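You operate a simulated robot arm through the tools that you are given. There is no shell and no other tool. Be economical: measure what you need, move in short steps, check, and stop when the job is done.

You run a simulated two-armed robot. Do the job below in one go: nothing can be reset, and whatever is moved stays where it is left.

TASK
Pick up the bottle that says "Linseed" from the top of the right motor table with one hand, pass it to the other hand and put it on the dispatch mark. Set down upright: bottle.

It is judged by the outcome, as a careful person would: the job done as asked, and still so three seconds after it is handed in. It fails if anything else is knocked over, pushed out of place, dropped, spilled or broken.

THE ROBOT
Two 7-joint arms with two-finger parallel grippers on one trunk, on a base that drives. Base frame: it is fixed to the floor where the robot stands at the start and does not move with it; the origin is under the middle of the robot, x ahead of it, y to its left, z up; the surface under the hand at the start is at about z = 0.76. Lengths are in m, angles in rad, forces in N, time in s.
The left shoulder is at the start at [0.02, 0.113, 1.147], the right one opposite. With the tool pointing down near the work surface each hand reaches from about 0.2 to 0.6 m from the robot's upright axis, wherever it stands, measured 20 degrees to its own side. Places, roughly: dispatch mark (25x19 cm) [-3.56, 1.78, 0.8]. Payload 1.57 kg a hand.
The TCP of each hand is the grasp point between the finger pads, 0.03 m short of the fingertips. In the tool frame z runs along the fingers and y along their closing line. The gripper opens to 0.08 m. The fingers are 0.017 m wide and 0.012 m thick; the gripper's body (0.04 by 0.082 m) begins 0.08 m behind the TCP.
Orientation is that of the tool frame in the base frame, as a unit quaternion [w, x, y, z]. With the fingers straight down and closing along the base's y, the tool's x points along the base's -x, its y along +y and its z along -z.

THE INTERFACE
- The arms move only by the tool play_rows. It takes "left_motion", "right_motion" or both (then of equal length, played together; a hand with none holds still); each is a list of rows, each a list of 2 entries, a list of its own where there are three numbers: the shift along the base's x, y, z in mm, then the turn, a rotation vector about the base's x, y, z in rad. In form: [[[dx, dy, dz], [rx, ry, rz]], ...]. A call has 1 to 12 rows; each row is the pose to reach, as a shift and turn from the pose commanded when the call began. "left_hand" and "right_hand" are, for a hand that has rows, the gripper command, from -1 (shut) to 1 (fully open), values between in proportion, set as the call begins (left out, the last holds). Each row takes 0.2 s and may step no farther than 0.05 m and 0.15 rad from the row before; otherwise, or with a gripper value out of range, the whole call is refused. A pose out of reach is approached as far as the arm can. The call stops where the force on the tool passes 40 N (or 10 N more than at its start, if that is more) or the arm is blocked; 0.2 s more then pass. Each finger travels about 0.045 m/s and halts on what it meets, pressing with about 22 N; the grip force reading is that of the motor and also rises with nothing between the fingers. The clock runs only during rows and for 0.2 s after the last one: add rows that repeat a pose to give the fingers time. It gives the time, the measured TCP pose, the force on the tool (base axes), the opening and the grip force at its end, in the units of the frame above (readings bear some noise), with the torque about the TCP (base axes, N m) and any sound that the robot's microphone picked up.
- Cameras (640 x 400 px; columns grow to the right, rows downward): "scene" is now at [0.0981, -0.0083, 1.2724]; the picture's right is [-0.10, -1.00, 0.00], its down [-0.57, 0.06, -0.82] and it looks along [0.82, -0.08, -0.57] (base axes); focal length 264 px, centre (320, 200). "left" rides on the left gripper at [0.072, 0.007, -0.122] in its tool frame; the picture's right is [-0.09, 1.00, 0.00], its down [-0.84, -0.08, -0.54] and it looks along [-0.54, -0.05, 0.84] (tool axes); focal length 238 px, centre (320, 200). "right" rides on the right gripper at [0.072, -0.007, -0.122] in its tool frame; the picture's right is [0.09, 1.00, 0.00], its down [-0.84, 0.08, -0.54] and it looks along [-0.54, 0.05, 0.84] (tool axes); focal length 238 px, centre (320, 200). There is no depth. A picture from a camera that has moved, and an enlarged one, comes with that camera's place and axes in the base frame and with its lens.
- snapshot(camera): a new picture of that camera. The clock stands still meanwhile.
- move_column(by): slides the trunk up (or, below 0, down) by that many m; the arms and the scene camera ride with it, the base frame stays. It gives what a move gives, with no picture.
- roll_base(legs): drives the robot by 1 to 6 legs, each [ahead, left, turn to the left] in m, m and rad, along the robot's own axes; the way and the turn of a leg run together, so that a leg with both is an arc; at most 1.5 m and 3.142 rad a leg. The arms and the cameras ride along, it lands a little off, and it stops where it bumps. It gives what a move gives.
- turn_head(pan, tilt): turns the head with the scene camera to pan (to the left, within 1.396 rad either way) and tilt (down, from -0.506 to 1.204), counted from straight ahead of the robot. It gives what a move gives.
- enlarge(camera, box): a new picture of the part [left, top, right, bottom] of that camera's present view, enlarged. The clock stands still meanwhile.
- finish_job(): hands the job in; it is judged then, once.

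Work in short steps. Places have to be worked out from the pictures, the camera data and where the tool is seen: move nearer, look again, correct. Check each grasp and each placing, and mend what went wrong. You have 120 turns and 100 pictures in all, those below and enlarged ones among them. Open the grippers and draw the arms clear of the work before you hand the job in, unless the task says otherwise; then end with one line.

The tools are called as name(argument=value, ...) on one line, values as JSON. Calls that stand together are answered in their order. play_rows: Moves the arms, as the interface text tells. Its arguments: {"type":"object","properties":{"left_motion":{"type":"array"},"left_hand":{"type":"number"},"right_motion":{"type":"array"},"right_hand":{"type":"number"}},"required":[]} The other tools are called the same way: move_column (by) slides the trunk up or down; roll_base (legs) drives the base; turn_head (pan, tilt) turns the head that bears the scene camera; snapshot (camera) takes a picture; enlarge (camera, box) takes an enlarged picture of a part of a camera's view; finish_job () hands the job in.

At the start:

```text
clock: 0.0
left_eef_pos: [0.4446, 0.108, 1.0878]
left_ee_rot: [0.0, -0.001, 1.0, 0.0]
left_contact_force: [-0.5, -0.1, -0.4]
left_wrist_torque: [0.04, -0.02, -0.01]
left_grip_width: 0.0801
left_grip_force: 0.0
right_eef_pos: [0.4485, -0.3244, 1.0436]
right_ee_rot: [-0.001, 0.001, 1.0, 0.0]
right_contact_force: [0.1, -0.5, 0.4]
right_wrist_torque: [-0.01, 0.02, -0.01]
right_grip_width: 0.0802
right_grip_force: 0.0
trunk travel left (down, up): [-0.2, 0.37]
robot x, y, heading: [0.0066, 0.0012, 0.003]
head pan, tilt: [-0.098, 0.611]
```

scene: 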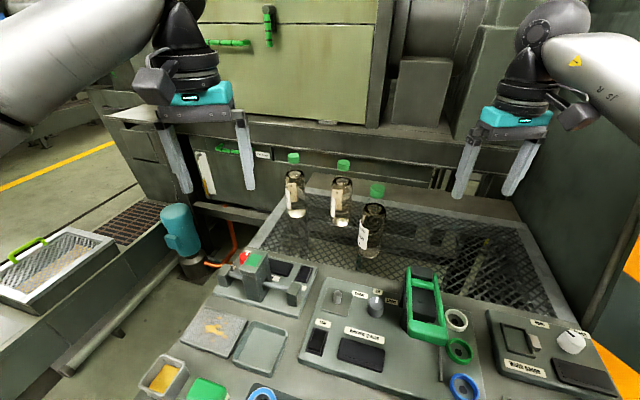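
right: 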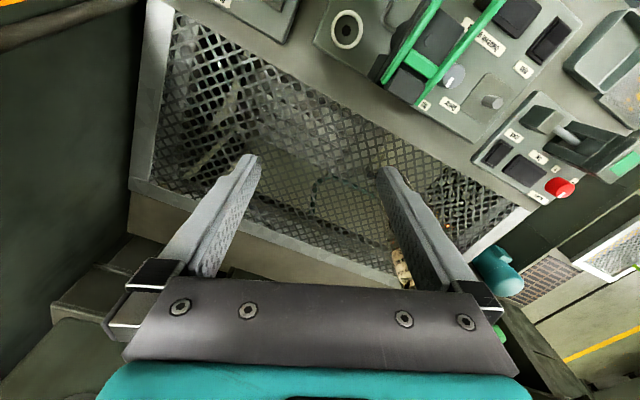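
left: 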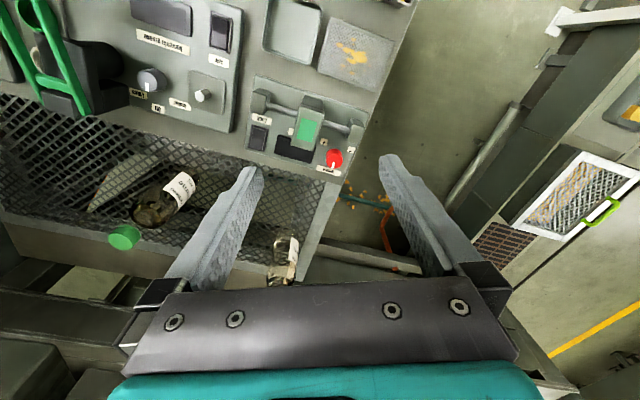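

The scene shows three bottles on a mesh-topped table ahead. I enlarge them to read the labels.

enlarge(camera="scene", box=[260, 140, 420, 270])

enlarge(camera="left", box=[80, 140, 320, 290])

```text
3.08 times, centred on (340, 205) of scene
camera zoom: at [0.0981, -0.0083, 1.2724], right [-0.1, -1.0, 0.0], down [-0.57, 0.06, -0.82], along [0.82, -0.08, -0.57], focal length 811 px, centre (258, 185)
```

zoom: 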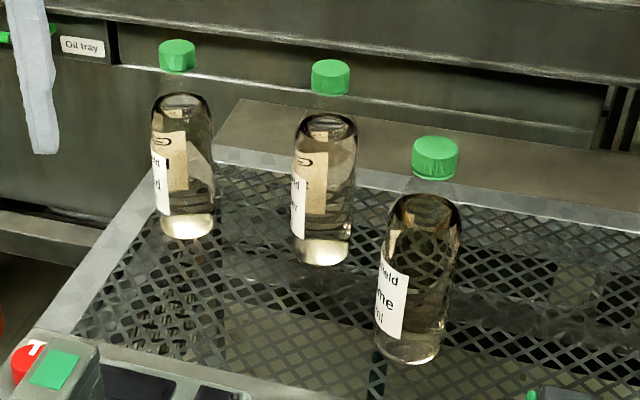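

```text
2.67 times, centred on (200, 215) of left
camera zoom: at [0.3731, 0.1148, 1.2078], right [0.09, 1.0, 0.0], down [0.84, -0.08, 0.54], along [0.54, -0.05, -0.84], focal length 636 px, centre (640, 160)
```

zoom: 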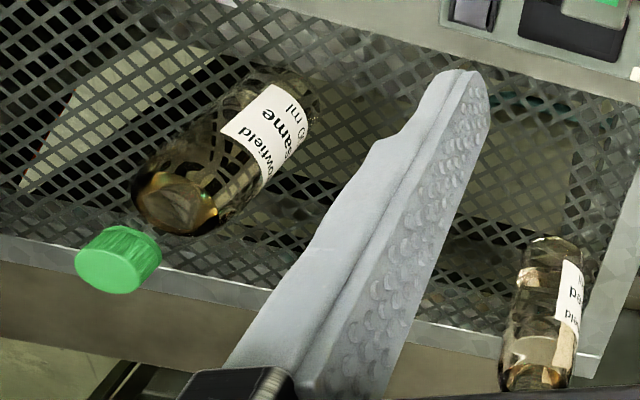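

The front bottle reads "Sesame"; the left bottle ends in "…d" but I need to confirm it. I look around with the head: down at the table edge and to the left side.

turn_head(pan=0.0, tilt=1.15)

snapshot(camera="scene")

turn_head(pan=1.1, tilt=0.5)

snapshot(camera="scene")

turn_head(pan=-1.1, tilt=0.5)

snapshot(camera="scene")

```text
clock: 1.0
left_eef_pos: [0.4444, 0.1085, 1.0852]
left_ee_rot: [0.0, -0.001, 1.0, 0.001]
left_contact_force: [0.2, -0.2, -0.4]
left_wrist_torque: [-0.03, 0.01, 0.0]
left_grip_width: 0.0801
left_grip_force: 0.1
right_eef_pos: [0.4487, -0.3247, 1.0443]
right_ee_rot: [0.0, 0.0, 1.0, 0.0]
right_contact_force: [0.0, 0.0, 1.2]
right_wrist_torque: [0.02, -0.02, 0.01]
right_grip_width: 0.0802
right_grip_force: 0.0
trunk travel left (down, up): [-0.2, 0.37]
robot x, y, heading: [0.0016, -0.0033, 0.001]
head pan, tilt: [0.0, 1.15]
```

```text
94 pictures are left
camera scene: at [0.07, 0.0003, 1.2316], right [0.0, -1.0, 0.0], down [-0.91, 0.0, -0.41], along [0.41, 0.0, -0.91], focal length 264 px, centre (320, 200)
```

scene: 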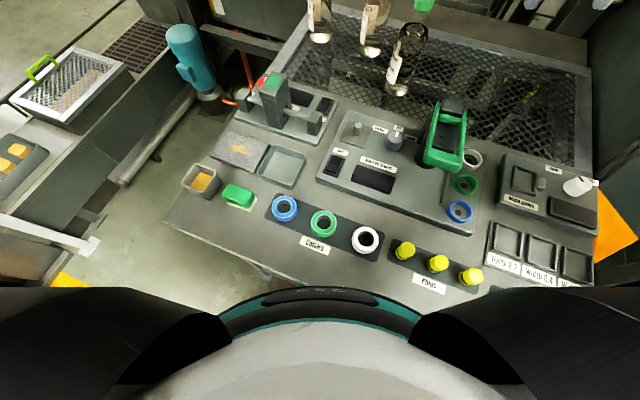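

```text
clock: 2.3
left_eef_pos: [0.4461, 0.1069, 1.0849]
left_ee_rot: [-0.001, -0.001, 1.0, 0.0]
left_contact_force: [-0.7, 0.6, -0.9]
left_wrist_torque: [-0.01, 0.01, -0.02]
left_grip_width: 0.0802
left_grip_force: 0.0
right_eef_pos: [0.4487, -0.3243, 1.0437]
right_ee_rot: [-0.001, 0.0, 1.0, 0.0]
right_contact_force: [-0.7, 0.0, 1.0]
right_wrist_torque: [0.03, 0.01, 0.02]
right_grip_width: 0.0801
right_grip_force: 0.0
trunk travel left (down, up): [-0.2, 0.37]
robot x, y, heading: [-0.0002, -0.0013, 0.003]
head pan, tilt: [1.1, 0.499]
```

```text
93 pictures are left
camera scene: at [0.0518, 0.0813, 1.2824], right [0.89, -0.45, 0.0], down [-0.22, -0.43, -0.88], along [0.4, 0.78, -0.48], focal length 264 px, centre (320, 200)
```

scene: 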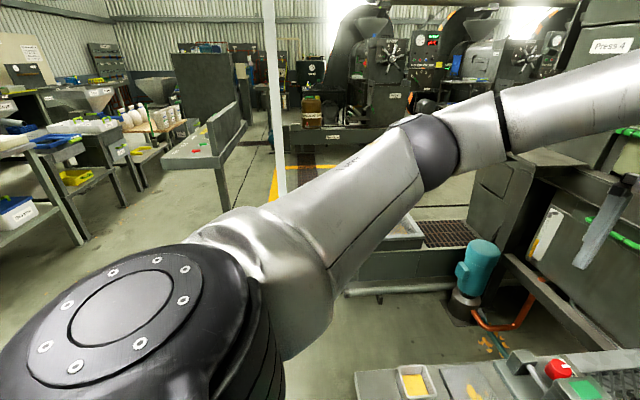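

```text
clock: 4.4
left_eef_pos: [0.4451, 0.1099, 1.0859]
left_ee_rot: [-0.001, -0.001, 1.0, 0.0]
left_contact_force: [0.3, 0.3, -0.8]
left_wrist_torque: [-0.01, 0.02, 0.0]
left_grip_width: 0.0798
left_grip_force: 0.0
right_eef_pos: [0.4474, -0.3249, 1.0449]
right_ee_rot: [-0.001, 0.0, 1.0, 0.0]
right_contact_force: [-0.3, 0.2, 0.5]
right_wrist_torque: [-0.02, 0.01, 0.01]
right_grip_width: 0.0799
right_grip_force: 0.0
trunk travel left (down, up): [-0.2, 0.37]
robot x, y, heading: [-0.0004, 0.0037, -0.002]
head pan, tilt: [-1.1, 0.499]
```

```text
92 pictures are left
camera scene: at [0.0518, -0.0807, 1.2824], right [-0.89, -0.45, 0.0], down [-0.22, 0.43, -0.88], along [0.4, -0.78, -0.48], focal length 264 px, centre (320, 200)
```

scene: 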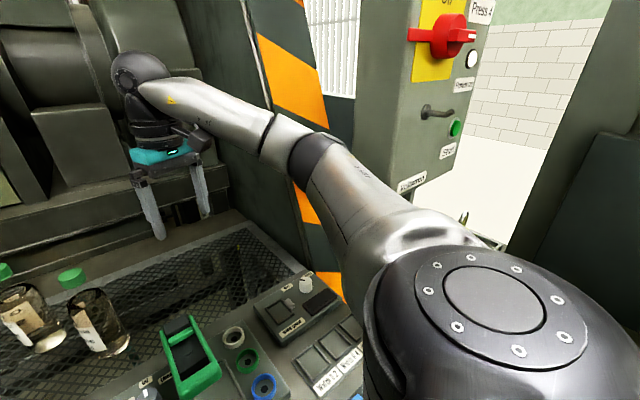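

The table is yawed about 23° relative to me and the left bottle stands near (0.75, 0.00) at table height 0.76. I pitch the left hand forward and bring it to the left side, so its camera can read that label (also a good grasp approach).

play_rows(left_motion=[[[0, 15, 0], [0, -0.15, 0]], [[0, 30, -10], [0, -0.3, 0]], [[0, 50, -20], [0, -0.45, 0]], [[0, 70, -30], [0, -0.6, 0]], [[0, 90, -40], [0, -0.75, 0]], [[0, 110, -50], [0, -0.9, 0]], [[0, 120, -60], [0, -1.05, 0]]])

play_rows(left_motion=[[[0, 0, 0], [0, 0, -0.14]], [[0, 10, 0], [0, 0, -0.28]], [[0, 20, 0], [0, 0, -0.42]], [[0, 30, 0], [0, 0, -0.56]], [[0, 40, 0], [0, 0, -0.7]]])

snapshot(camera="left")

turn_head(pan=0.1, tilt=0.6)

snapshot(camera="scene")

```text
clock: 6.0
left_eef_pos: [0.4451, 0.2289, 1.027]
left_ee_rot: [0.503, 0.0, 0.864, -0.001]
left_contact_force: [0.0, -0.2, 0.0]
left_wrist_torque: [0.0, 0.0, 0.0]
left_grip_width: 0.0797
left_grip_force: 0.1
right_eef_pos: [0.4476, -0.3248, 1.0446]
right_ee_rot: [0.0, -0.001, 1.0, 0.0]
right_contact_force: [0.7, -0.6, -0.4]
right_wrist_torque: [-0.01, 0.01, -0.04]
right_grip_width: 0.0802
right_grip_force: 0.1
trunk travel left (down, up): [-0.2, 0.37]
robot x, y, heading: [-0.0021, 0.0009, 0.003]
head pan, tilt: [-1.1, 0.499]
```

```text
clock: 7.2
left_eef_pos: [0.4452, 0.2691, 1.0246]
left_ee_rot: [0.471, 0.294, 0.814, -0.171]
left_contact_force: [0.8, -0.3, -0.6]
left_wrist_torque: [-0.01, 0.0, -0.01]
left_grip_width: 0.0801
left_grip_force: 0.0
right_eef_pos: [0.4485, -0.3245, 1.044]
right_ee_rot: [-0.001, 0.0, 1.0, 0.0]
right_contact_force: [0.8, 0.3, 0.1]
right_wrist_torque: [0.0, 0.01, -0.03]
right_grip_width: 0.0802
right_grip_force: 0.0
trunk travel left (down, up): [-0.2, 0.37]
robot x, y, heading: [-0.0067, -0.0005, -0.001]
head pan, tilt: [-1.1, 0.499]
```

```text
91 pictures are left
camera left: at [0.3411, 0.3651, 1.0242], right [0.67, 0.73, 0.08], down [-0.09, -0.02, 1.0], along [0.73, -0.68, 0.05], focal length 238 px, centre (320, 200)
```

left: 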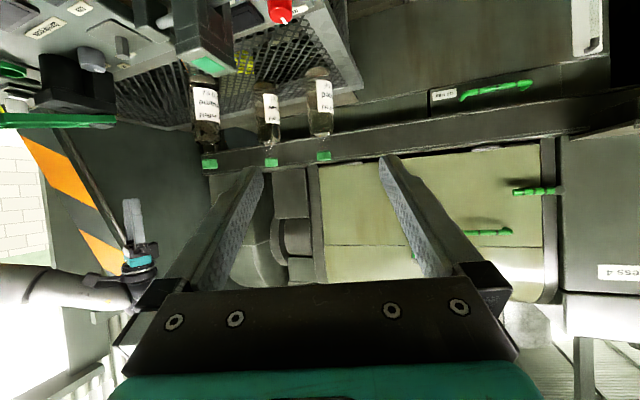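

```text
clock: 8.6
left_eef_pos: [0.4454, 0.2672, 1.0263]
left_ee_rot: [0.47, 0.296, 0.813, -0.173]
left_contact_force: [-0.4, 1.0, -0.2]
left_wrist_torque: [-0.01, -0.04, -0.02]
left_grip_width: 0.0799
left_grip_force: 0.1
right_eef_pos: [0.4482, -0.3258, 1.0434]
right_ee_rot: [0.0, 0.0, 1.0, 0.0]
right_contact_force: [0.4, 0.4, -0.3]
right_wrist_torque: [0.02, 0.0, 0.01]
right_grip_width: 0.0799
right_grip_force: 0.1
trunk travel left (down, up): [-0.2, 0.37]
robot x, y, heading: [0.0007, 0.0009, 0.0]
head pan, tilt: [0.099, 0.6]
```

```text
90 pictures are left
camera scene: at [0.0984, 0.009, 1.2733], right [0.1, -1.0, 0.0], down [-0.56, -0.06, -0.83], along [0.82, 0.08, -0.56], focal length 264 px, centre (320, 200)
```

scene: 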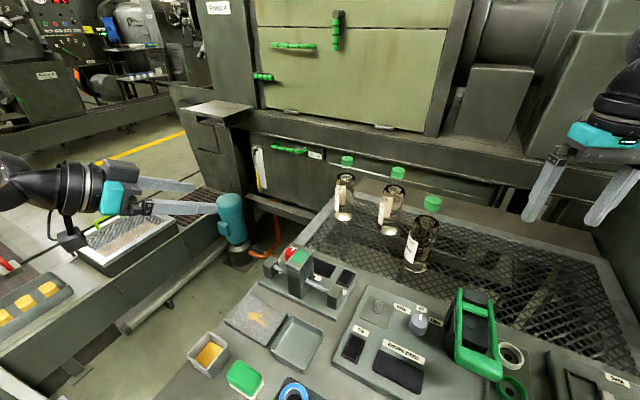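

The labels are now in view (upside down). I enlarge them.

enlarge(camera="left", box=[180, 55, 350, 170])

```text
3.48 times, centred on (265, 112) of left
camera zoom: at [0.3408, 0.3642, 1.0244], right [0.68, 0.73, 0.08], down [-0.09, -0.02, 1.0], along [0.73, -0.68, 0.05], focal length 829 px, centre (511, 504)
```

zoom: 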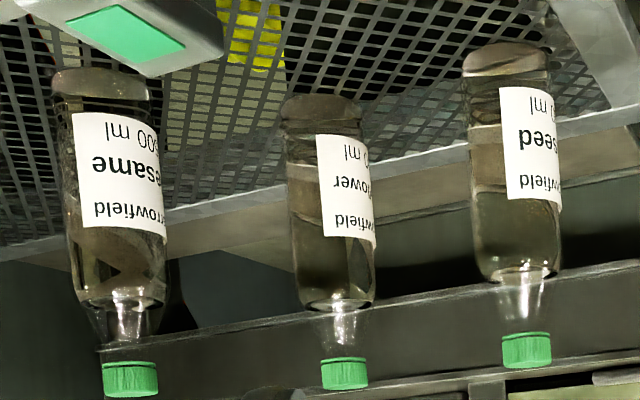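

The third bottle says "…seed" (others: Sesame, …flower). Triangulating scene and left views puts its axis at about (0.758, 0.0), base z 0.757, cap centre z 0.953. I lower the column 0.1 for reach and move the left hand to a pre-grasp point and look.

move_column(by=-0.1)

play_rows(left_motion=[[[40, -20, 0], [0, 0, 0]], [[75, -50, 0], [0, 0, 0]], [[110, -80, 0], [0, 0, 0]], [[145, -110, 0], [0, 0, 0]], [[175, -140, -20], [0, 0, 0]], [[200, -165, -40], [0, 0, 0]]])

snapshot(camera="left")

snapshot(camera="scene")

```text
clock: 9.9
left_eef_pos: [0.4464, 0.2684, 0.9252]
left_ee_rot: [0.47, 0.296, 0.814, -0.172]
left_contact_force: [0.1, 0.4, -0.4]
left_wrist_torque: [0.03, 0.03, -0.01]
left_grip_width: 0.08
left_grip_force: 0.1
right_eef_pos: [0.4489, -0.3249, 0.9434]
right_ee_rot: [0.001, 0.0, 1.0, 0.0]
right_contact_force: [-0.5, 0.5, 0.2]
right_wrist_torque: [0.0, -0.04, 0.03]
right_grip_width: 0.0799
right_grip_force: 0.0
trunk travel left (down, up): [-0.1, 0.47]
robot x, y, heading: [0.0038, -0.0011, 0.002]
head pan, tilt: [0.099, 0.6]
```

```text
clock: 11.3
left_eef_pos: [0.6443, 0.1026, 0.8849]
left_ee_rot: [0.47, 0.296, 0.814, -0.171]
left_contact_force: [-0.6, 0.4, 0.8]
left_wrist_torque: [0.0, -0.02, -0.02]
left_grip_width: 0.0801
left_grip_force: 0.1
right_eef_pos: [0.449, -0.3245, 0.9424]
right_ee_rot: [0.0, 0.0, 1.0, 0.0]
right_contact_force: [-0.5, 0.5, 0.0]
right_wrist_torque: [0.02, -0.01, -0.02]
right_grip_width: 0.08
right_grip_force: 0.1
trunk travel left (down, up): [-0.1, 0.47]
robot x, y, heading: [0.0, 0.0017, -0.002]
head pan, tilt: [0.099, 0.6]
```

```text
88 pictures are left
camera left: at [0.5407, 0.1986, 0.8837], right [0.68, 0.73, 0.08], down [-0.09, -0.02, 1.0], along [0.73, -0.68, 0.05], focal length 238 px, centre (320, 200)
```

left: 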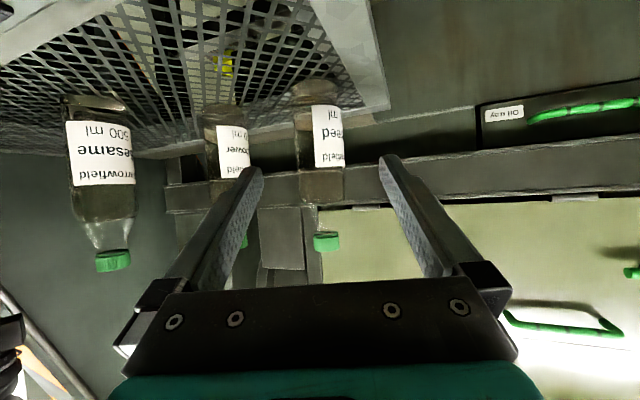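

```text
87 pictures are left
camera scene: at [0.0985, 0.0089, 1.1733], right [0.1, -1.0, 0.0], down [-0.56, -0.06, -0.82], along [0.82, 0.08, -0.57], focal length 264 px, centre (320, 200)
```

scene: 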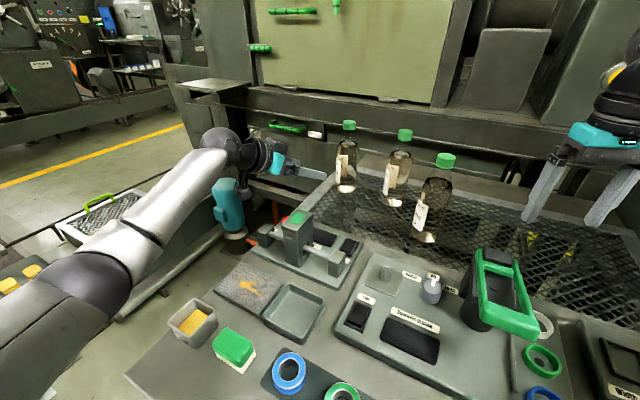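

The target bottle is aligned with the fingers. I enlarge its label for a final reading.

enlarge(camera="left", box=[270, 70, 380, 250])

```text
2.22 times, centred on (325, 160) of left
camera zoom: at [0.5407, 0.1986, 0.8837], right [0.68, 0.73, 0.08], down [-0.09, -0.02, 1.0], along [0.73, -0.68, 0.05], focal length 530 px, centre (309, 289)
```

zoom: 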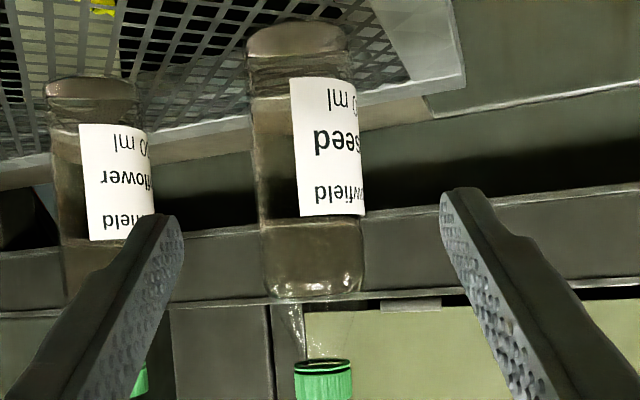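

Label reads "…seed", the only one of the three. I lower to grip height, then advance straight along the hand's axis onto the body, fingers open.

play_rows(left_motion=[[[0, 0, -22], [0, 0, 0]], [[0, 0, -45], [0, 0, 0]], [[25, -21, -45], [0, 0, 0]], [[50, -42, -45], [0, 0, 0]], [[75, -63, -45], [0, 0, 0]]], left_hand=1)

snapshot(camera="left")

```text
clock: 12.5
left_eef_pos: [0.7126, 0.0477, 0.8423]
left_ee_rot: [0.472, 0.296, 0.812, -0.172]
left_contact_force: [0.4, -0.2, 0.2]
left_wrist_torque: [0.02, 0.04, -0.05]
left_grip_width: 0.0799
left_grip_force: 0.1
left hand out of reach, approached as far as the arm can: row 5
right_eef_pos: [0.4491, -0.323, 0.9448]
right_ee_rot: [0.001, 0.0, 1.0, -0.001]
right_contact_force: [0.2, 0.0, 0.0]
right_wrist_torque: [-0.03, 0.02, 0.02]
right_grip_width: 0.0799
right_grip_force: 0.1
trunk travel left (down, up): [-0.1, 0.47]
robot x, y, heading: [-0.0006, 0.0017, 0.005]
head pan, tilt: [0.099, 0.6]
```

```text
85 pictures are left
camera left: at [0.6081, 0.1439, 0.8396], right [0.68, 0.73, 0.08], down [-0.09, -0.02, 1.0], along [0.73, -0.68, 0.05], focal length 238 px, centre (320, 200)
```

left: 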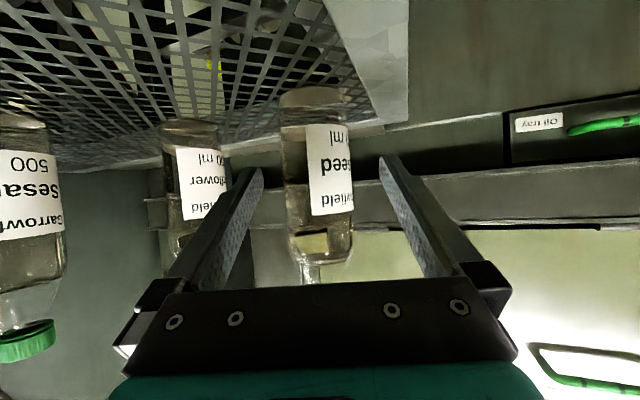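

The arm runs out of reach ~6 cm short. I back the left hand off and raise the right hand clear, then roll the base sideways along the table edge and turn right a bit to bring the left shoulder nearer.

play_rows(left_motion=[[[-25, 21, 0], [0, 0, 0]], [[-55, 46, 0], [0, 0, 0]], [[-85, 72, 10], [0, 0, 0]], [[-115, 98, 40], [0, 0, 0]], [[-145, 122, 70], [0, 0, 0]], [[-160, 150, 100], [0, 0, 0]]], right_motion=[[[0, 0, 40], [0, 0, 0]], [[0, 0, 80], [0, 0, 0]], [[-30, 0, 110], [0, 0, 0]], [[-70, 0, 130], [0, 0, 0]], [[-110, 0, 150], [0, 0, 0]], [[-150, 0, 150], [0, 0, 0]]])

roll_base(legs=[[0.078, 0.184, 0], [0, 0, -0.35]])

turn_head(pan=0.0, tilt=0.6)

snapshot(camera="scene")

snapshot(camera="left")

```text
clock: 13.9
left_eef_pos: [0.5472, 0.1967, 0.9454]
left_ee_rot: [0.473, 0.298, 0.811, -0.173]
left_contact_force: [0.1, -1.0, 0.0]
left_wrist_torque: [0.07, -0.01, 0.02]
left_grip_width: 0.0802
left_grip_force: 0.1
right_eef_pos: [0.2925, -0.3254, 1.0966]
right_ee_rot: [0.002, 0.001, 1.0, 0.001]
right_contact_force: [0.7, -0.8, -0.2]
right_wrist_torque: [0.03, -0.01, 0.01]
right_grip_width: 0.0802
right_grip_force: 0.1
trunk travel left (down, up): [-0.1, 0.47]
robot x, y, heading: [-0.0006, -0.0021, -0.002]
head pan, tilt: [0.099, 0.6]
```

```text
clock: 15.4
left_eef_pos: [0.6136, 0.3436, 0.9397]
left_ee_rot: [0.469, 0.297, 0.813, -0.173]
left_contact_force: [-0.2, 0.9, 0.6]
left_wrist_torque: [0.02, -0.01, 0.01]
left_grip_width: 0.0799
left_grip_force: 0.1
right_eef_pos: [0.3584, -0.1771, 1.0938]
right_ee_rot: [0.0, 0.001, 1.0, 0.0]
right_contact_force: [-0.2, 0.4, -0.1]
right_wrist_torque: [-0.02, 0.01, 0.01]
right_grip_width: 0.08
right_grip_force: 0.0
trunk travel left (down, up): [-0.1, 0.47]
robot x, y, heading: [0.0604, 0.1482, -0.001]
head pan, tilt: [0.099, 0.6]
stopped in leg 1: the robot was blocked; the commanded pose is now the measured one
```

```text
clock: 16.1
left_eef_pos: [0.6141, 0.3431, 0.9396]
left_ee_rot: [0.469, 0.298, 0.813, -0.173]
left_contact_force: [-0.2, -1.1, -0.1]
left_wrist_torque: [0.01, 0.04, 0.0]
left_grip_width: 0.0798
left_grip_force: 0.0
right_eef_pos: [0.3588, -0.1775, 1.0947]
right_ee_rot: [-0.001, 0.001, 1.0, -0.001]
right_contact_force: [0.4, 0.8, -0.7]
right_wrist_torque: [0.03, 0.0, -0.02]
right_grip_width: 0.0799
right_grip_force: 0.1
trunk travel left (down, up): [-0.1, 0.47]
robot x, y, heading: [0.0627, 0.1526, -0.001]
head pan, tilt: [0.0, 0.6]
```

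```text
84 pictures are left
camera scene: at [0.1599, 0.1475, 1.1733], right [0.0, -1.0, 0.0], down [-0.56, 0.0, -0.83], along [0.83, 0.0, -0.56], focal length 264 px, centre (320, 200)
```

scene: 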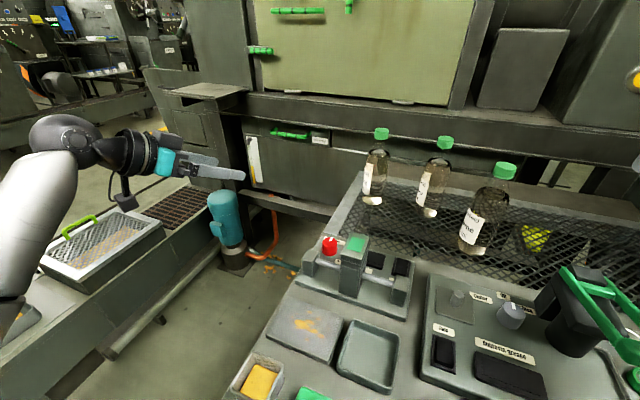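

```text
83 pictures are left
camera left: at [0.5101, 0.4396, 0.9384], right [0.68, 0.73, 0.08], down [-0.09, -0.02, 1.0], along [0.73, -0.68, 0.05], focal length 238 px, centre (320, 200)
```

left: 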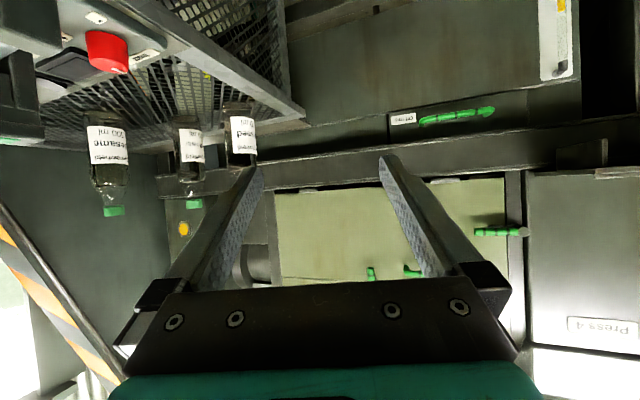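

The base was blocked at (0.06, 0.15), probably by the table's lower frame; nothing seems disturbed. I back away a little and turn right.

roll_base(legs=[[-0.03, 0.03, 0], [0, 0, -0.4]])

snapshot(camera="left")

```text
clock: 18.2
left_eef_pos: [0.6154, 0.1431, 0.9397]
left_ee_rot: [0.426, 0.453, 0.738, -0.263]
left_contact_force: [-0.6, 0.2, 0.6]
left_wrist_torque: [0.01, 0.03, -0.01]
left_grip_width: 0.0802
left_grip_force: 0.1
right_eef_pos: [0.1771, -0.2377, 1.0938]
right_ee_rot: [-0.001, 0.2, 0.98, -0.002]
right_contact_force: [0.0, 0.0, -0.2]
right_wrist_torque: [-0.02, -0.01, 0.01]
right_grip_width: 0.08
right_grip_force: 0.1
trunk travel left (down, up): [-0.1, 0.47]
robot x, y, heading: [0.0287, 0.1769, -0.403]
head pan, tilt: [0.0, 0.6]
```

```text
82 pictures are left
camera left: at [0.5586, 0.2713, 0.9384], right [0.91, 0.41, 0.08], down [-0.09, 0.01, 1.0], along [0.41, -0.91, 0.05], focal length 238 px, centre (320, 200)
```

left: 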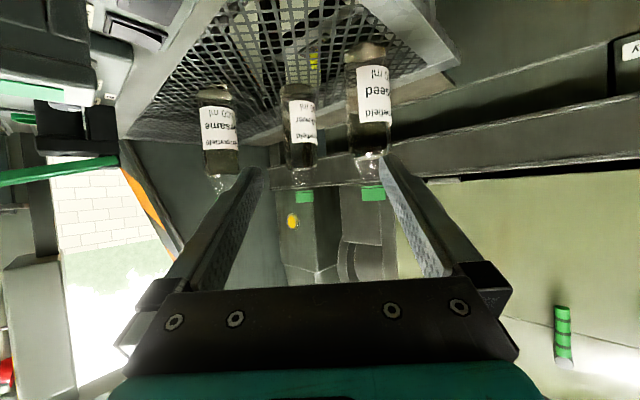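

The base now faces the table squarely. I yaw the left hand back toward azimuth −0.55 at a pre-grasp standoff, then lower the column 0.1 to grip height.

play_rows(left_motion=[[[5, -15, 0], [0, 0, 0.14]], [[12, -30, 0], [0, 0, 0.28]], [[20, -50, 0], [0, 0, 0.42]], [[28, -70, 0], [0, 0, 0.55]]])

move_column(by=-0.1)

snapshot(camera="left")

snapshot(camera="scene")

```text
clock: 19.2
left_eef_pos: [0.644, 0.0713, 0.939]
left_ee_rot: [0.481, 0.234, 0.834, -0.137]
left_contact_force: [0.3, 0.8, -0.1]
left_wrist_torque: [0.0, -0.04, 0.0]
left_grip_width: 0.08
left_grip_force: 0.0
right_eef_pos: [0.1792, -0.2376, 1.094]
right_ee_rot: [0.0, 0.202, 0.979, -0.002]
right_contact_force: [-0.1, 0.4, 0.2]
right_wrist_torque: [-0.03, -0.01, 0.0]
right_grip_width: 0.08
right_grip_force: 0.1
trunk travel left (down, up): [-0.1, 0.47]
robot x, y, heading: [0.0357, 0.1789, -0.402]
head pan, tilt: [0.0, 0.6]
```

```text
clock: 20.5
left_eef_pos: [0.6444, 0.0708, 0.84]
left_ee_rot: [0.481, 0.236, 0.833, -0.138]
left_contact_force: [0.0, 0.7, -1.3]
left_wrist_torque: [-0.02, 0.0, 0.0]
left_grip_width: 0.0799
left_grip_force: 0.1
right_eef_pos: [0.1781, -0.2395, 0.994]
right_ee_rot: [0.0, 0.201, 0.98, -0.002]
right_contact_force: [-0.7, -0.1, 0.6]
right_wrist_torque: [0.01, 0.0, 0.0]
right_grip_width: 0.0801
right_grip_force: 0.0
trunk travel left (down, up): [0.0, 0.57]
robot x, y, heading: [0.0287, 0.1793, -0.404]
head pan, tilt: [0.0, 0.6]
```

```text
81 pictures are left
camera left: at [0.5276, 0.1515, 0.8386], right [0.56, 0.82, 0.08], down [-0.08, -0.04, 1.0], along [0.82, -0.57, 0.05], focal length 238 px, centre (320, 200)
```

left: 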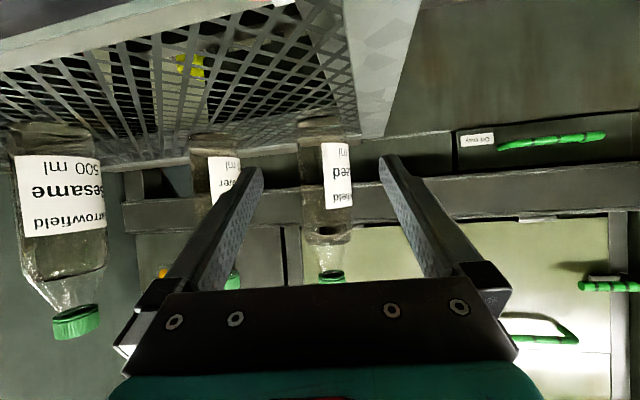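

```text
80 pictures are left
camera scene: at [0.122, 0.1391, 1.0734], right [-0.39, -0.92, 0.0], down [-0.52, 0.22, -0.83], along [0.76, -0.33, -0.56], focal length 264 px, centre (320, 200)
```

scene: 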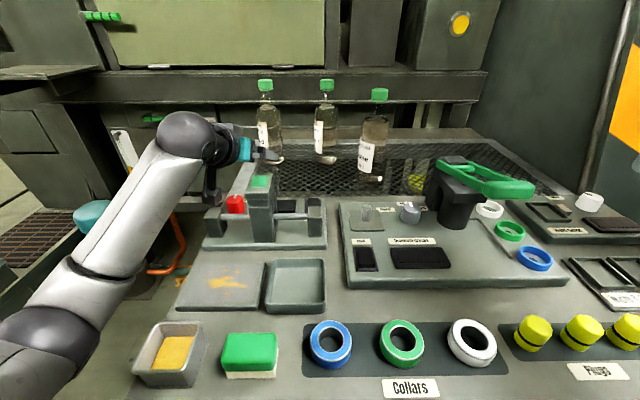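

The bottle is centred between the fingers. I advance along the hand axis to the bottle and check before closing.

play_rows(left_motion=[[[20, -12, 0], [0, 0, 0]], [[40, -25, 0], [0, 0, 0]], [[60, -37, 0], [0, 0, 0]], [[80, -50, 0], [0, 0, 0]], [[97, -60, 0], [0, 0, 0]], [[112, -69, 0], [0, 0, 0]]])

snapshot(camera="left")

```text
clock: 21.9
left_eef_pos: [0.7568, 0.0014, 0.8391]
left_ee_rot: [0.482, 0.236, 0.833, -0.137]
left_contact_force: [0.7, -0.1, 0.3]
left_wrist_torque: [0.01, 0.01, -0.01]
left_grip_width: 0.0797
left_grip_force: 0.0
right_eef_pos: [0.1778, -0.2383, 0.9938]
right_ee_rot: [0.0, 0.2, 0.98, -0.001]
right_contact_force: [-0.8, 0.3, 0.2]
right_wrist_torque: [0.01, 0.0, 0.01]
right_grip_width: 0.0801
right_grip_force: 0.0
trunk travel left (down, up): [0.0, 0.57]
robot x, y, heading: [0.0292, 0.1759, -0.406]
head pan, tilt: [0.0, 0.6]
```

```text
79 pictures are left
camera left: at [0.6402, 0.0819, 0.838], right [0.56, 0.82, 0.08], down [-0.08, -0.04, 1.0], along [0.82, -0.57, 0.05], focal length 238 px, centre (320, 200)
```

left: 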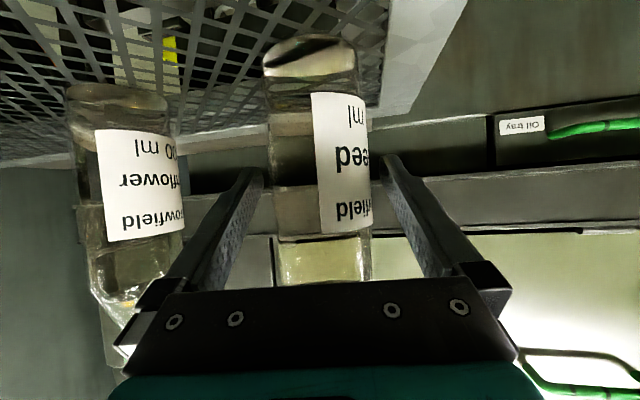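

Bottle sits at the grasp point between the fingers. I close the left gripper with holding rows.

play_rows(left_motion=[[[0, 0, 0], [0, 0, 0]], [[0, 0, 0], [0, 0, 0]], [[0, 0, 0], [0, 0, 0]], [[0, 0, 0], [0, 0, 0]], [[0, 0, 0], [0, 0, 0]], [[0, 0, 0], [0, 0, 0]]], left_hand=-1)

snapshot(camera="left")

```text
clock: 23.3
left_eef_pos: [0.7572, 0.0021, 0.8395]
left_ee_rot: [0.482, 0.236, 0.832, -0.138]
left_contact_force: [1.2, -2.7, -0.2]
left_wrist_torque: [-0.06, -0.09, -0.03]
left_grip_width: 0.0593
left_grip_force: 22.0
right_eef_pos: [0.1782, -0.2371, 0.994]
right_ee_rot: [-0.001, 0.2, 0.98, 0.0]
right_contact_force: [-0.4, -0.2, 0.2]
right_wrist_torque: [0.01, -0.04, 0.0]
right_grip_width: 0.08
right_grip_force: 0.1
trunk travel left (down, up): [0.0, 0.57]
robot x, y, heading: [0.0336, 0.1788, -0.405]
head pan, tilt: [0.0, 0.6]
```

```text
78 pictures are left
camera left: at [0.6401, 0.0819, 0.8382], right [0.56, 0.82, 0.08], down [-0.08, -0.04, 1.0], along [0.82, -0.57, 0.05], focal length 238 px, centre (320, 200)
```

left: 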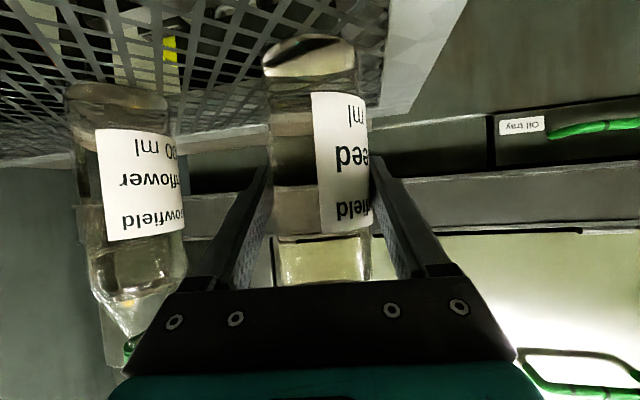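

Gripped at 59 mm with 22 N. I lift straight up with the column and look.

move_column(by=0.05)

move_column(by=0.2)

snapshot(camera="scene")

snapshot(camera="left")

```text
clock: 24.3
left_eef_pos: [0.7564, 0.0023, 0.8889]
left_ee_rot: [0.48, 0.237, 0.833, -0.138]
left_contact_force: [0.0, -0.4, -4.7]
left_wrist_torque: [0.0, 0.0, 0.0]
left_grip_width: 0.0591
left_grip_force: 22.1
right_eef_pos: [0.1791, -0.2391, 1.0441]
right_ee_rot: [0.0, 0.2, 0.98, 0.0]
right_contact_force: [0.5, -0.6, -1.3]
right_wrist_torque: [0.0, -0.02, -0.01]
right_grip_width: 0.08
right_grip_force: 0.0
trunk travel left (down, up): [-0.05, 0.52]
robot x, y, heading: [0.0315, 0.1763, -0.404]
head pan, tilt: [0.0, 0.6]
```

```text
clock: 26.4
left_eef_pos: [0.7574, 0.0026, 1.0882]
left_ee_rot: [0.48, 0.236, 0.833, -0.137]
left_contact_force: [-1.1, 0.5, -5.4]
left_wrist_torque: [-0.01, 0.03, -0.03]
left_grip_width: 0.059
left_grip_force: 22.2
right_eef_pos: [0.179, -0.2385, 1.2432]
right_ee_rot: [-0.001, 0.201, 0.98, -0.001]
right_contact_force: [0.2, 0.2, 0.4]
right_wrist_torque: [-0.02, 0.01, 0.0]
right_grip_width: 0.0801
right_grip_force: 0.1
trunk travel left (down, up): [-0.25, 0.32]
robot x, y, heading: [0.0317, 0.18, -0.412]
head pan, tilt: [0.0, 0.6]
```

```text
77 pictures are left
camera scene: at [0.1227, 0.1389, 1.3232], right [-0.39, -0.92, 0.0], down [-0.52, 0.22, -0.82], along [0.76, -0.33, -0.57], focal length 264 px, centre (320, 200)
```

scene: 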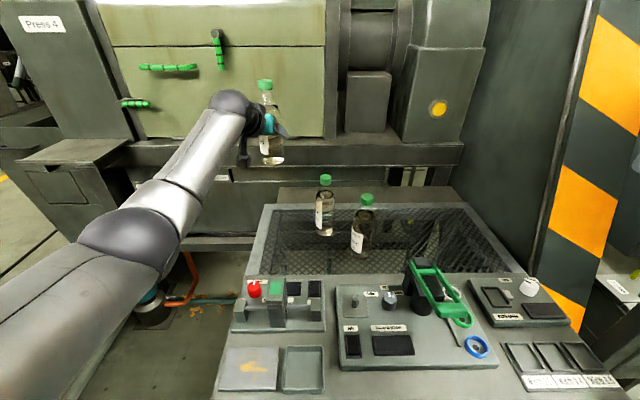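

```text
76 pictures are left
camera left: at [0.6406, 0.0821, 1.0874], right [0.56, 0.82, 0.08], down [-0.08, -0.04, 1.0], along [0.82, -0.57, 0.05], focal length 238 px, centre (320, 200)
```

left: 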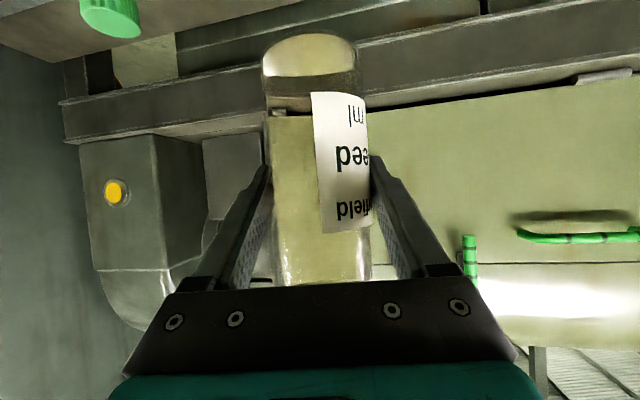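

Lifted securely (~5 N). I back the base away from the table for the handover, then look around toward the destination side.

roll_base(legs=[[-0.35, 0, 0]])

turn_head(pan=0.25, tilt=0.3)

snapshot(camera="scene")

```text
clock: 28.7
left_eef_pos: [0.4322, 0.1428, 1.0889]
left_ee_rot: [0.481, 0.235, 0.833, -0.138]
left_contact_force: [-0.9, 0.1, -4.0]
left_wrist_torque: [0.02, 0.0, -0.04]
left_grip_width: 0.0589
left_grip_force: 21.7
right_eef_pos: [-0.146, -0.0978, 1.2428]
right_ee_rot: [-0.001, 0.199, 0.98, -0.001]
right_contact_force: [-0.5, 0.1, -0.1]
right_wrist_torque: [-0.02, -0.01, 0.02]
right_grip_width: 0.0802
right_grip_force: 0.1
trunk travel left (down, up): [-0.25, 0.32]
robot x, y, heading: [-0.2951, 0.3194, -0.403]
head pan, tilt: [0.0, 0.6]
```

```text
clock: 29.5
left_eef_pos: [0.434, 0.1441, 1.0882]
left_ee_rot: [0.48, 0.235, 0.834, -0.137]
left_contact_force: [0.2, -0.5, -4.3]
left_wrist_torque: [-0.01, 0.01, 0.01]
left_grip_width: 0.059
left_grip_force: 22.6
right_eef_pos: [-0.1453, -0.0984, 1.2441]
right_ee_rot: [-0.001, 0.199, 0.98, -0.001]
right_contact_force: [-1.2, -0.5, -0.8]
right_wrist_torque: [-0.01, -0.03, 0.01]
right_grip_width: 0.0797
right_grip_force: 0.0
trunk travel left (down, up): [-0.25, 0.32]
robot x, y, heading: [-0.2945, 0.3185, -0.404]
head pan, tilt: [0.25, 0.3]
```

```text
75 pictures are left
camera scene: at [-0.1913, 0.2984, 1.3507], right [-0.15, -0.99, 0.0], down [-0.29, 0.05, -0.95], along [0.94, -0.15, -0.3], focal length 264 px, centre (320, 200)
```

scene: 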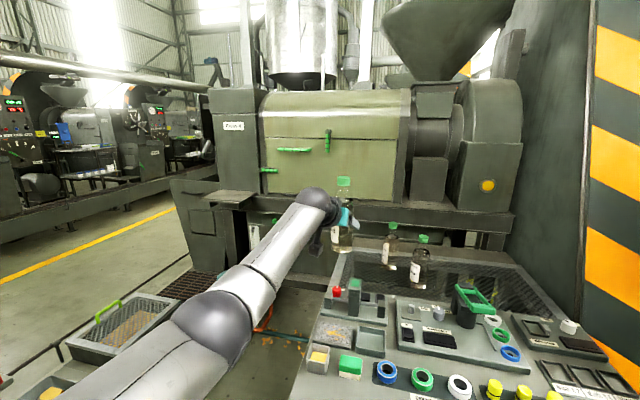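

I bring the left hand with the bottle in front of the robot, turned so its gripper comes from the left, leaving the cap free for the right hand from above.

play_rows(left_motion=[[[-38, 3, -8], [0, 0, -0.06]], [[-76, 6, -16], [0, 0, -0.12]], [[-114, 9, -24], [0, 0, -0.18]], [[-152, 12, -32], [0, 0, -0.25]], [[-190, 15, -40], [0, 0, -0.31]], [[-228, 18, -46], [0, 0, -0.37]], [[-266, 21, -53], [0, 0, -0.43]], [[-303, 25, -60], [0, 0, -0.5]]])

turn_head(pan=0.0, tilt=0.5)

snapshot(camera="scene")

```text
clock: 31.3
left_eef_pos: [0.1302, 0.1673, 1.0291]
left_ee_rot: [0.432, 0.435, 0.749, -0.252]
left_contact_force: [0.6, 0.8, -4.6]
left_wrist_torque: [0.0, 0.01, 0.02]
left_grip_width: 0.0589
left_grip_force: 21.6
right_eef_pos: [-0.1465, -0.0982, 1.2452]
right_ee_rot: [0.0, 0.199, 0.98, -0.001]
right_contact_force: [-0.2, -0.4, 1.1]
right_wrist_torque: [-0.01, -0.02, -0.01]
right_grip_width: 0.0799
right_grip_force: 0.0
trunk travel left (down, up): [-0.25, 0.32]
robot x, y, heading: [-0.2954, 0.3147, -0.4]
head pan, tilt: [0.25, 0.3]
```

```text
clock: 32.1
left_eef_pos: [0.1309, 0.1684, 1.0292]
left_ee_rot: [0.432, 0.434, 0.75, -0.252]
left_contact_force: [0.3, -0.8, -5.1]
left_wrist_torque: [0.03, -0.01, 0.0]
left_grip_width: 0.0589
left_grip_force: 22.2
right_eef_pos: [-0.1451, -0.0995, 1.2436]
right_ee_rot: [-0.001, 0.199, 0.98, -0.001]
right_contact_force: [-0.3, -0.1, 0.4]
right_wrist_torque: [0.0, -0.02, 0.04]
right_grip_width: 0.0802
right_grip_force: 0.1
trunk travel left (down, up): [-0.25, 0.32]
robot x, y, heading: [-0.2983, 0.3171, -0.406]
head pan, tilt: [0.0, 0.499]
```

```text
74 pictures are left
camera scene: at [-0.2001, 0.2772, 1.3324], right [-0.39, -0.92, 0.0], down [-0.44, 0.19, -0.88], along [0.81, -0.34, -0.48], focal length 264 px, centre (320, 200)
```

scene: 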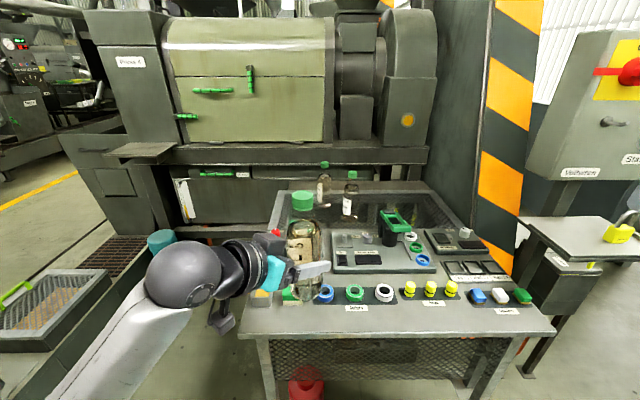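

The cap is at about (0.131, 0.166, 1.14), matching the expected offset. I bring the right hand above it at z≈1.245 and check.

play_rows(right_motion=[[[31, 29, 0], [0, 0, 0]], [[61, 59, 0], [0, 0, 0]], [[92, 88, 0], [0, 0, 0]], [[123, 118, 0], [0, 0, 0]], [[153, 147, 0], [0, 0, 0]], [[184, 177, 0], [0, 0, 0]], [[215, 206, 0], [0, 0, 0]], [[245, 236, 0], [0, 0, 0]], [[276, 265, 0], [0, 0, 0]]], right_hand=1)

snapshot(camera="right")

snapshot(camera="scene")

```text
clock: 34.1
left_eef_pos: [0.1303, 0.1692, 1.0283]
left_ee_rot: [0.432, 0.434, 0.749, -0.253]
left_contact_force: [-0.2, 0.4, -4.8]
left_wrist_torque: [0.03, -0.01, 0.01]
left_grip_width: 0.0591
left_grip_force: 22.3
right_eef_pos: [0.1302, 0.1681, 1.2447]
right_ee_rot: [0.0, 0.199, 0.98, -0.001]
right_contact_force: [0.7, 0.3, -0.1]
right_wrist_torque: [-0.03, 0.02, -0.01]
right_grip_width: 0.0797
right_grip_force: 0.0
trunk travel left (down, up): [-0.25, 0.32]
robot x, y, heading: [-0.2958, 0.3178, -0.403]
head pan, tilt: [0.0, 0.499]
```

```text
73 pictures are left
camera right: at [0.0624, 0.1904, 1.3658], right [0.3, 0.95, 0.0], down [0.8, -0.25, 0.54], along [0.52, -0.17, -0.84], focal length 238 px, centre (320, 200)
```

right: 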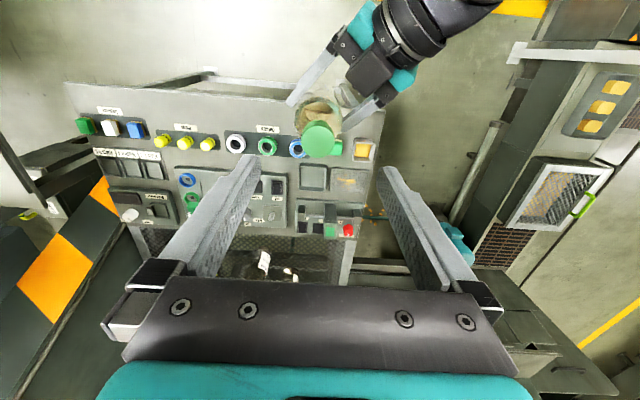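

```text
72 pictures are left
camera scene: at [-0.1997, 0.2782, 1.3324], right [-0.39, -0.92, 0.0], down [-0.44, 0.19, -0.88], along [0.81, -0.34, -0.48], focal length 264 px, centre (320, 200)
```

scene: 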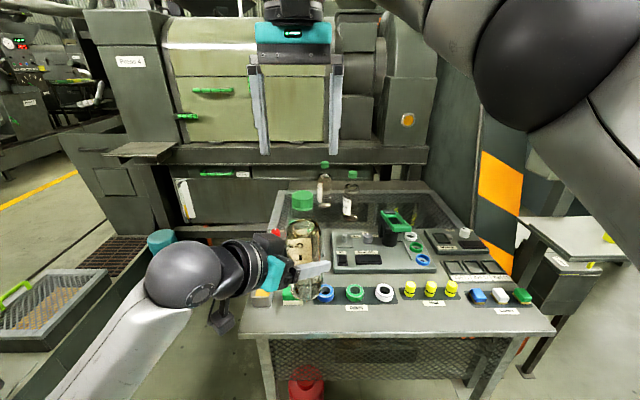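

The right view confirms the cap at (0.129, 0.167), directly below the right TCP. I descend to cap height.

play_rows(right_motion=[[[0, -1, -30], [0, 0, 0]], [[0, -1, -60], [0, 0, 0]], [[0, -1, -85], [0, 0, 0]], [[0, -1, -105], [0, 0, 0]]])

snapshot(camera="right")

snapshot(camera="scene")

```text
clock: 35.1
left_eef_pos: [0.1302, 0.1679, 1.0287]
left_ee_rot: [0.431, 0.434, 0.75, -0.252]
left_contact_force: [-0.3, 1.1, -5.8]
left_wrist_torque: [0.05, 0.01, 0.01]
left_grip_width: 0.0593
left_grip_force: 21.5
right_eef_pos: [0.1301, 0.1623, 1.1374]
right_ee_rot: [0.0, 0.199, 0.98, 0.0]
right_contact_force: [0.8, 0.3, -0.9]
right_wrist_torque: [0.03, 0.0, -0.01]
right_grip_width: 0.0801
right_grip_force: 0.0
trunk travel left (down, up): [-0.25, 0.32]
robot x, y, heading: [-0.2938, 0.3151, -0.399]
head pan, tilt: [0.0, 0.499]
```

```text
71 pictures are left
camera right: at [0.062, 0.1868, 1.2603], right [0.3, 0.95, 0.0], down [0.8, -0.26, 0.54], along [0.52, -0.17, -0.84], focal length 238 px, centre (320, 200)
```

right: 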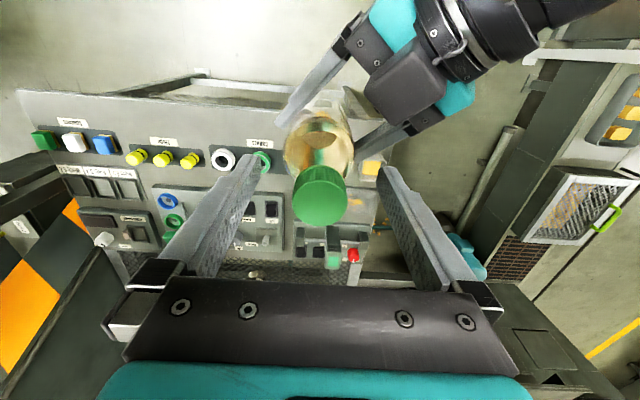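

```text
70 pictures are left
camera scene: at [-0.2, 0.2769, 1.3323], right [-0.39, -0.92, 0.0], down [-0.44, 0.19, -0.88], along [0.81, -0.34, -0.48], focal length 264 px, centre (320, 200)
```

scene: 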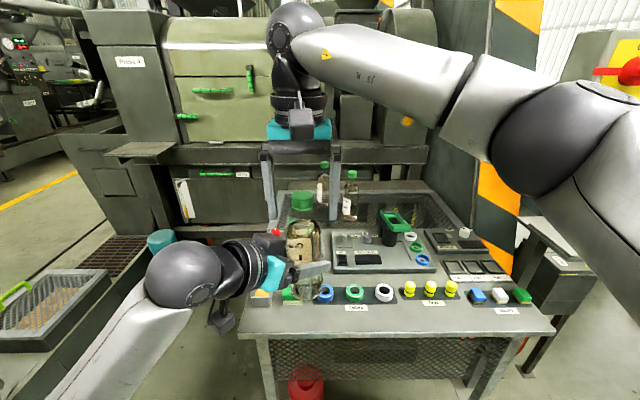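

The cap's middle lies at the right TCP (image ≈(320,196) vs TCP (321,192)). I close the right gripper on it while the left holds.

play_rows(right_motion=[[[0, 0, 0], [0, 0, 0]], [[0, 0, 0], [0, 0, 0]], [[0, 0, 0], [0, 0, 0]], [[0, 0, 0], [0, 0, 0]], [[0, 0, 0], [0, 0, 0]], [[0, 0, 0], [0, 0, 0]], [[0, 0, 0], [0, 0, 0]], [[0, 0, 0], [0, 0, 0]]], right_hand=-1)

snapshot(camera="right")

enlarge(camera="scene", box=[220, 100, 380, 310])

```text
clock: 36.9
left_eef_pos: [0.1296, 0.1684, 1.0298]
left_ee_rot: [0.432, 0.434, 0.75, -0.252]
left_contact_force: [0.1, -0.2, -3.7]
left_wrist_torque: [-0.01, 0.0, 0.02]
left_grip_width: 0.0593
left_grip_force: 21.2
right_eef_pos: [0.1304, 0.1644, 1.1388]
right_ee_rot: [0.0, 0.2, 0.98, -0.001]
right_contact_force: [1.1, 0.2, -0.9]
right_wrist_torque: [-0.03, -0.01, 0.01]
right_grip_width: 0.0367
right_grip_force: 22.5
trunk travel left (down, up): [-0.25, 0.32]
robot x, y, heading: [-0.2933, 0.3155, -0.403]
head pan, tilt: [0.0, 0.499]
```

```text
69 pictures are left
camera right: at [0.0619, 0.187, 1.2608], right [0.3, 0.95, 0.0], down [0.8, -0.26, 0.54], along [0.52, -0.17, -0.84], focal length 238 px, centre (320, 200)
```

right: 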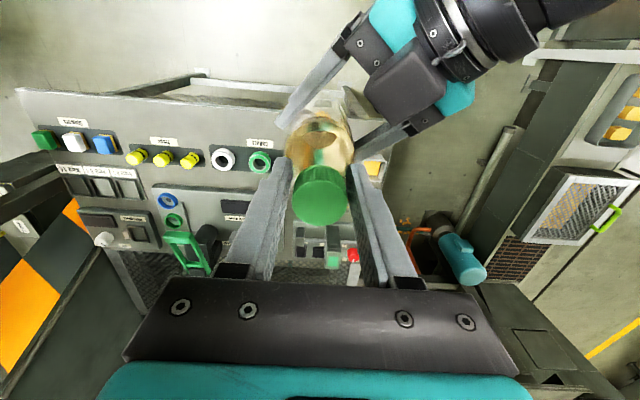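

```text
1.90 times, centred on (300, 205) of scene
camera zoom: at [-0.2001, 0.2771, 1.3324], right [-0.39, -0.92, 0.0], down [-0.44, 0.19, -0.88], along [0.81, -0.34, -0.48], focal length 502 px, centre (358, 190)
```

zoom: 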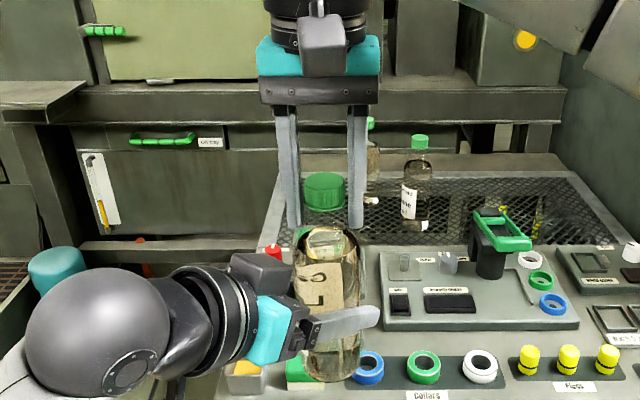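

Right hand holds the cap (36.7 mm, 22 N). I open the left gripper slightly first and check that the right hand takes the load.

play_rows(left_motion=[[[0, 0, 0], [0, 0, 0]], [[0, 0, 0], [0, 0, 0]], [[0, 0, 0], [0, 0, 0]]], left_hand=1)

snapshot(camera="left")

```text
clock: 37.7
left_eef_pos: [0.1298, 0.1669, 1.0293]
left_ee_rot: [0.432, 0.433, 0.75, -0.251]
left_contact_force: [-0.4, -0.8, 0.4]
left_wrist_torque: [-0.02, 0.02, 0.01]
left_grip_width: 0.0799
left_grip_force: 0.1
right_eef_pos: [0.1315, 0.1647, 1.1389]
right_ee_rot: [0.0, 0.199, 0.98, -0.001]
right_contact_force: [0.4, -0.4, 0.2]
right_wrist_torque: [0.0, 0.01, 0.04]
right_grip_width: 0.0335
right_grip_force: 21.9
trunk travel left (down, up): [-0.25, 0.32]
robot x, y, heading: [-0.2914, 0.32, -0.405]
head pan, tilt: [0.0, 0.499]
```

```text
67 pictures are left
camera left: at [0.0655, 0.2935, 1.0278], right [0.89, 0.46, 0.08], down [-0.09, 0.01, 1.0], along [0.45, -0.89, 0.05], focal length 238 px, centre (320, 200)
```

left: 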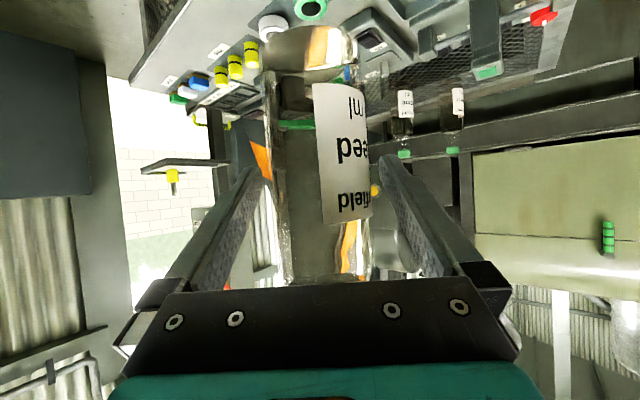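

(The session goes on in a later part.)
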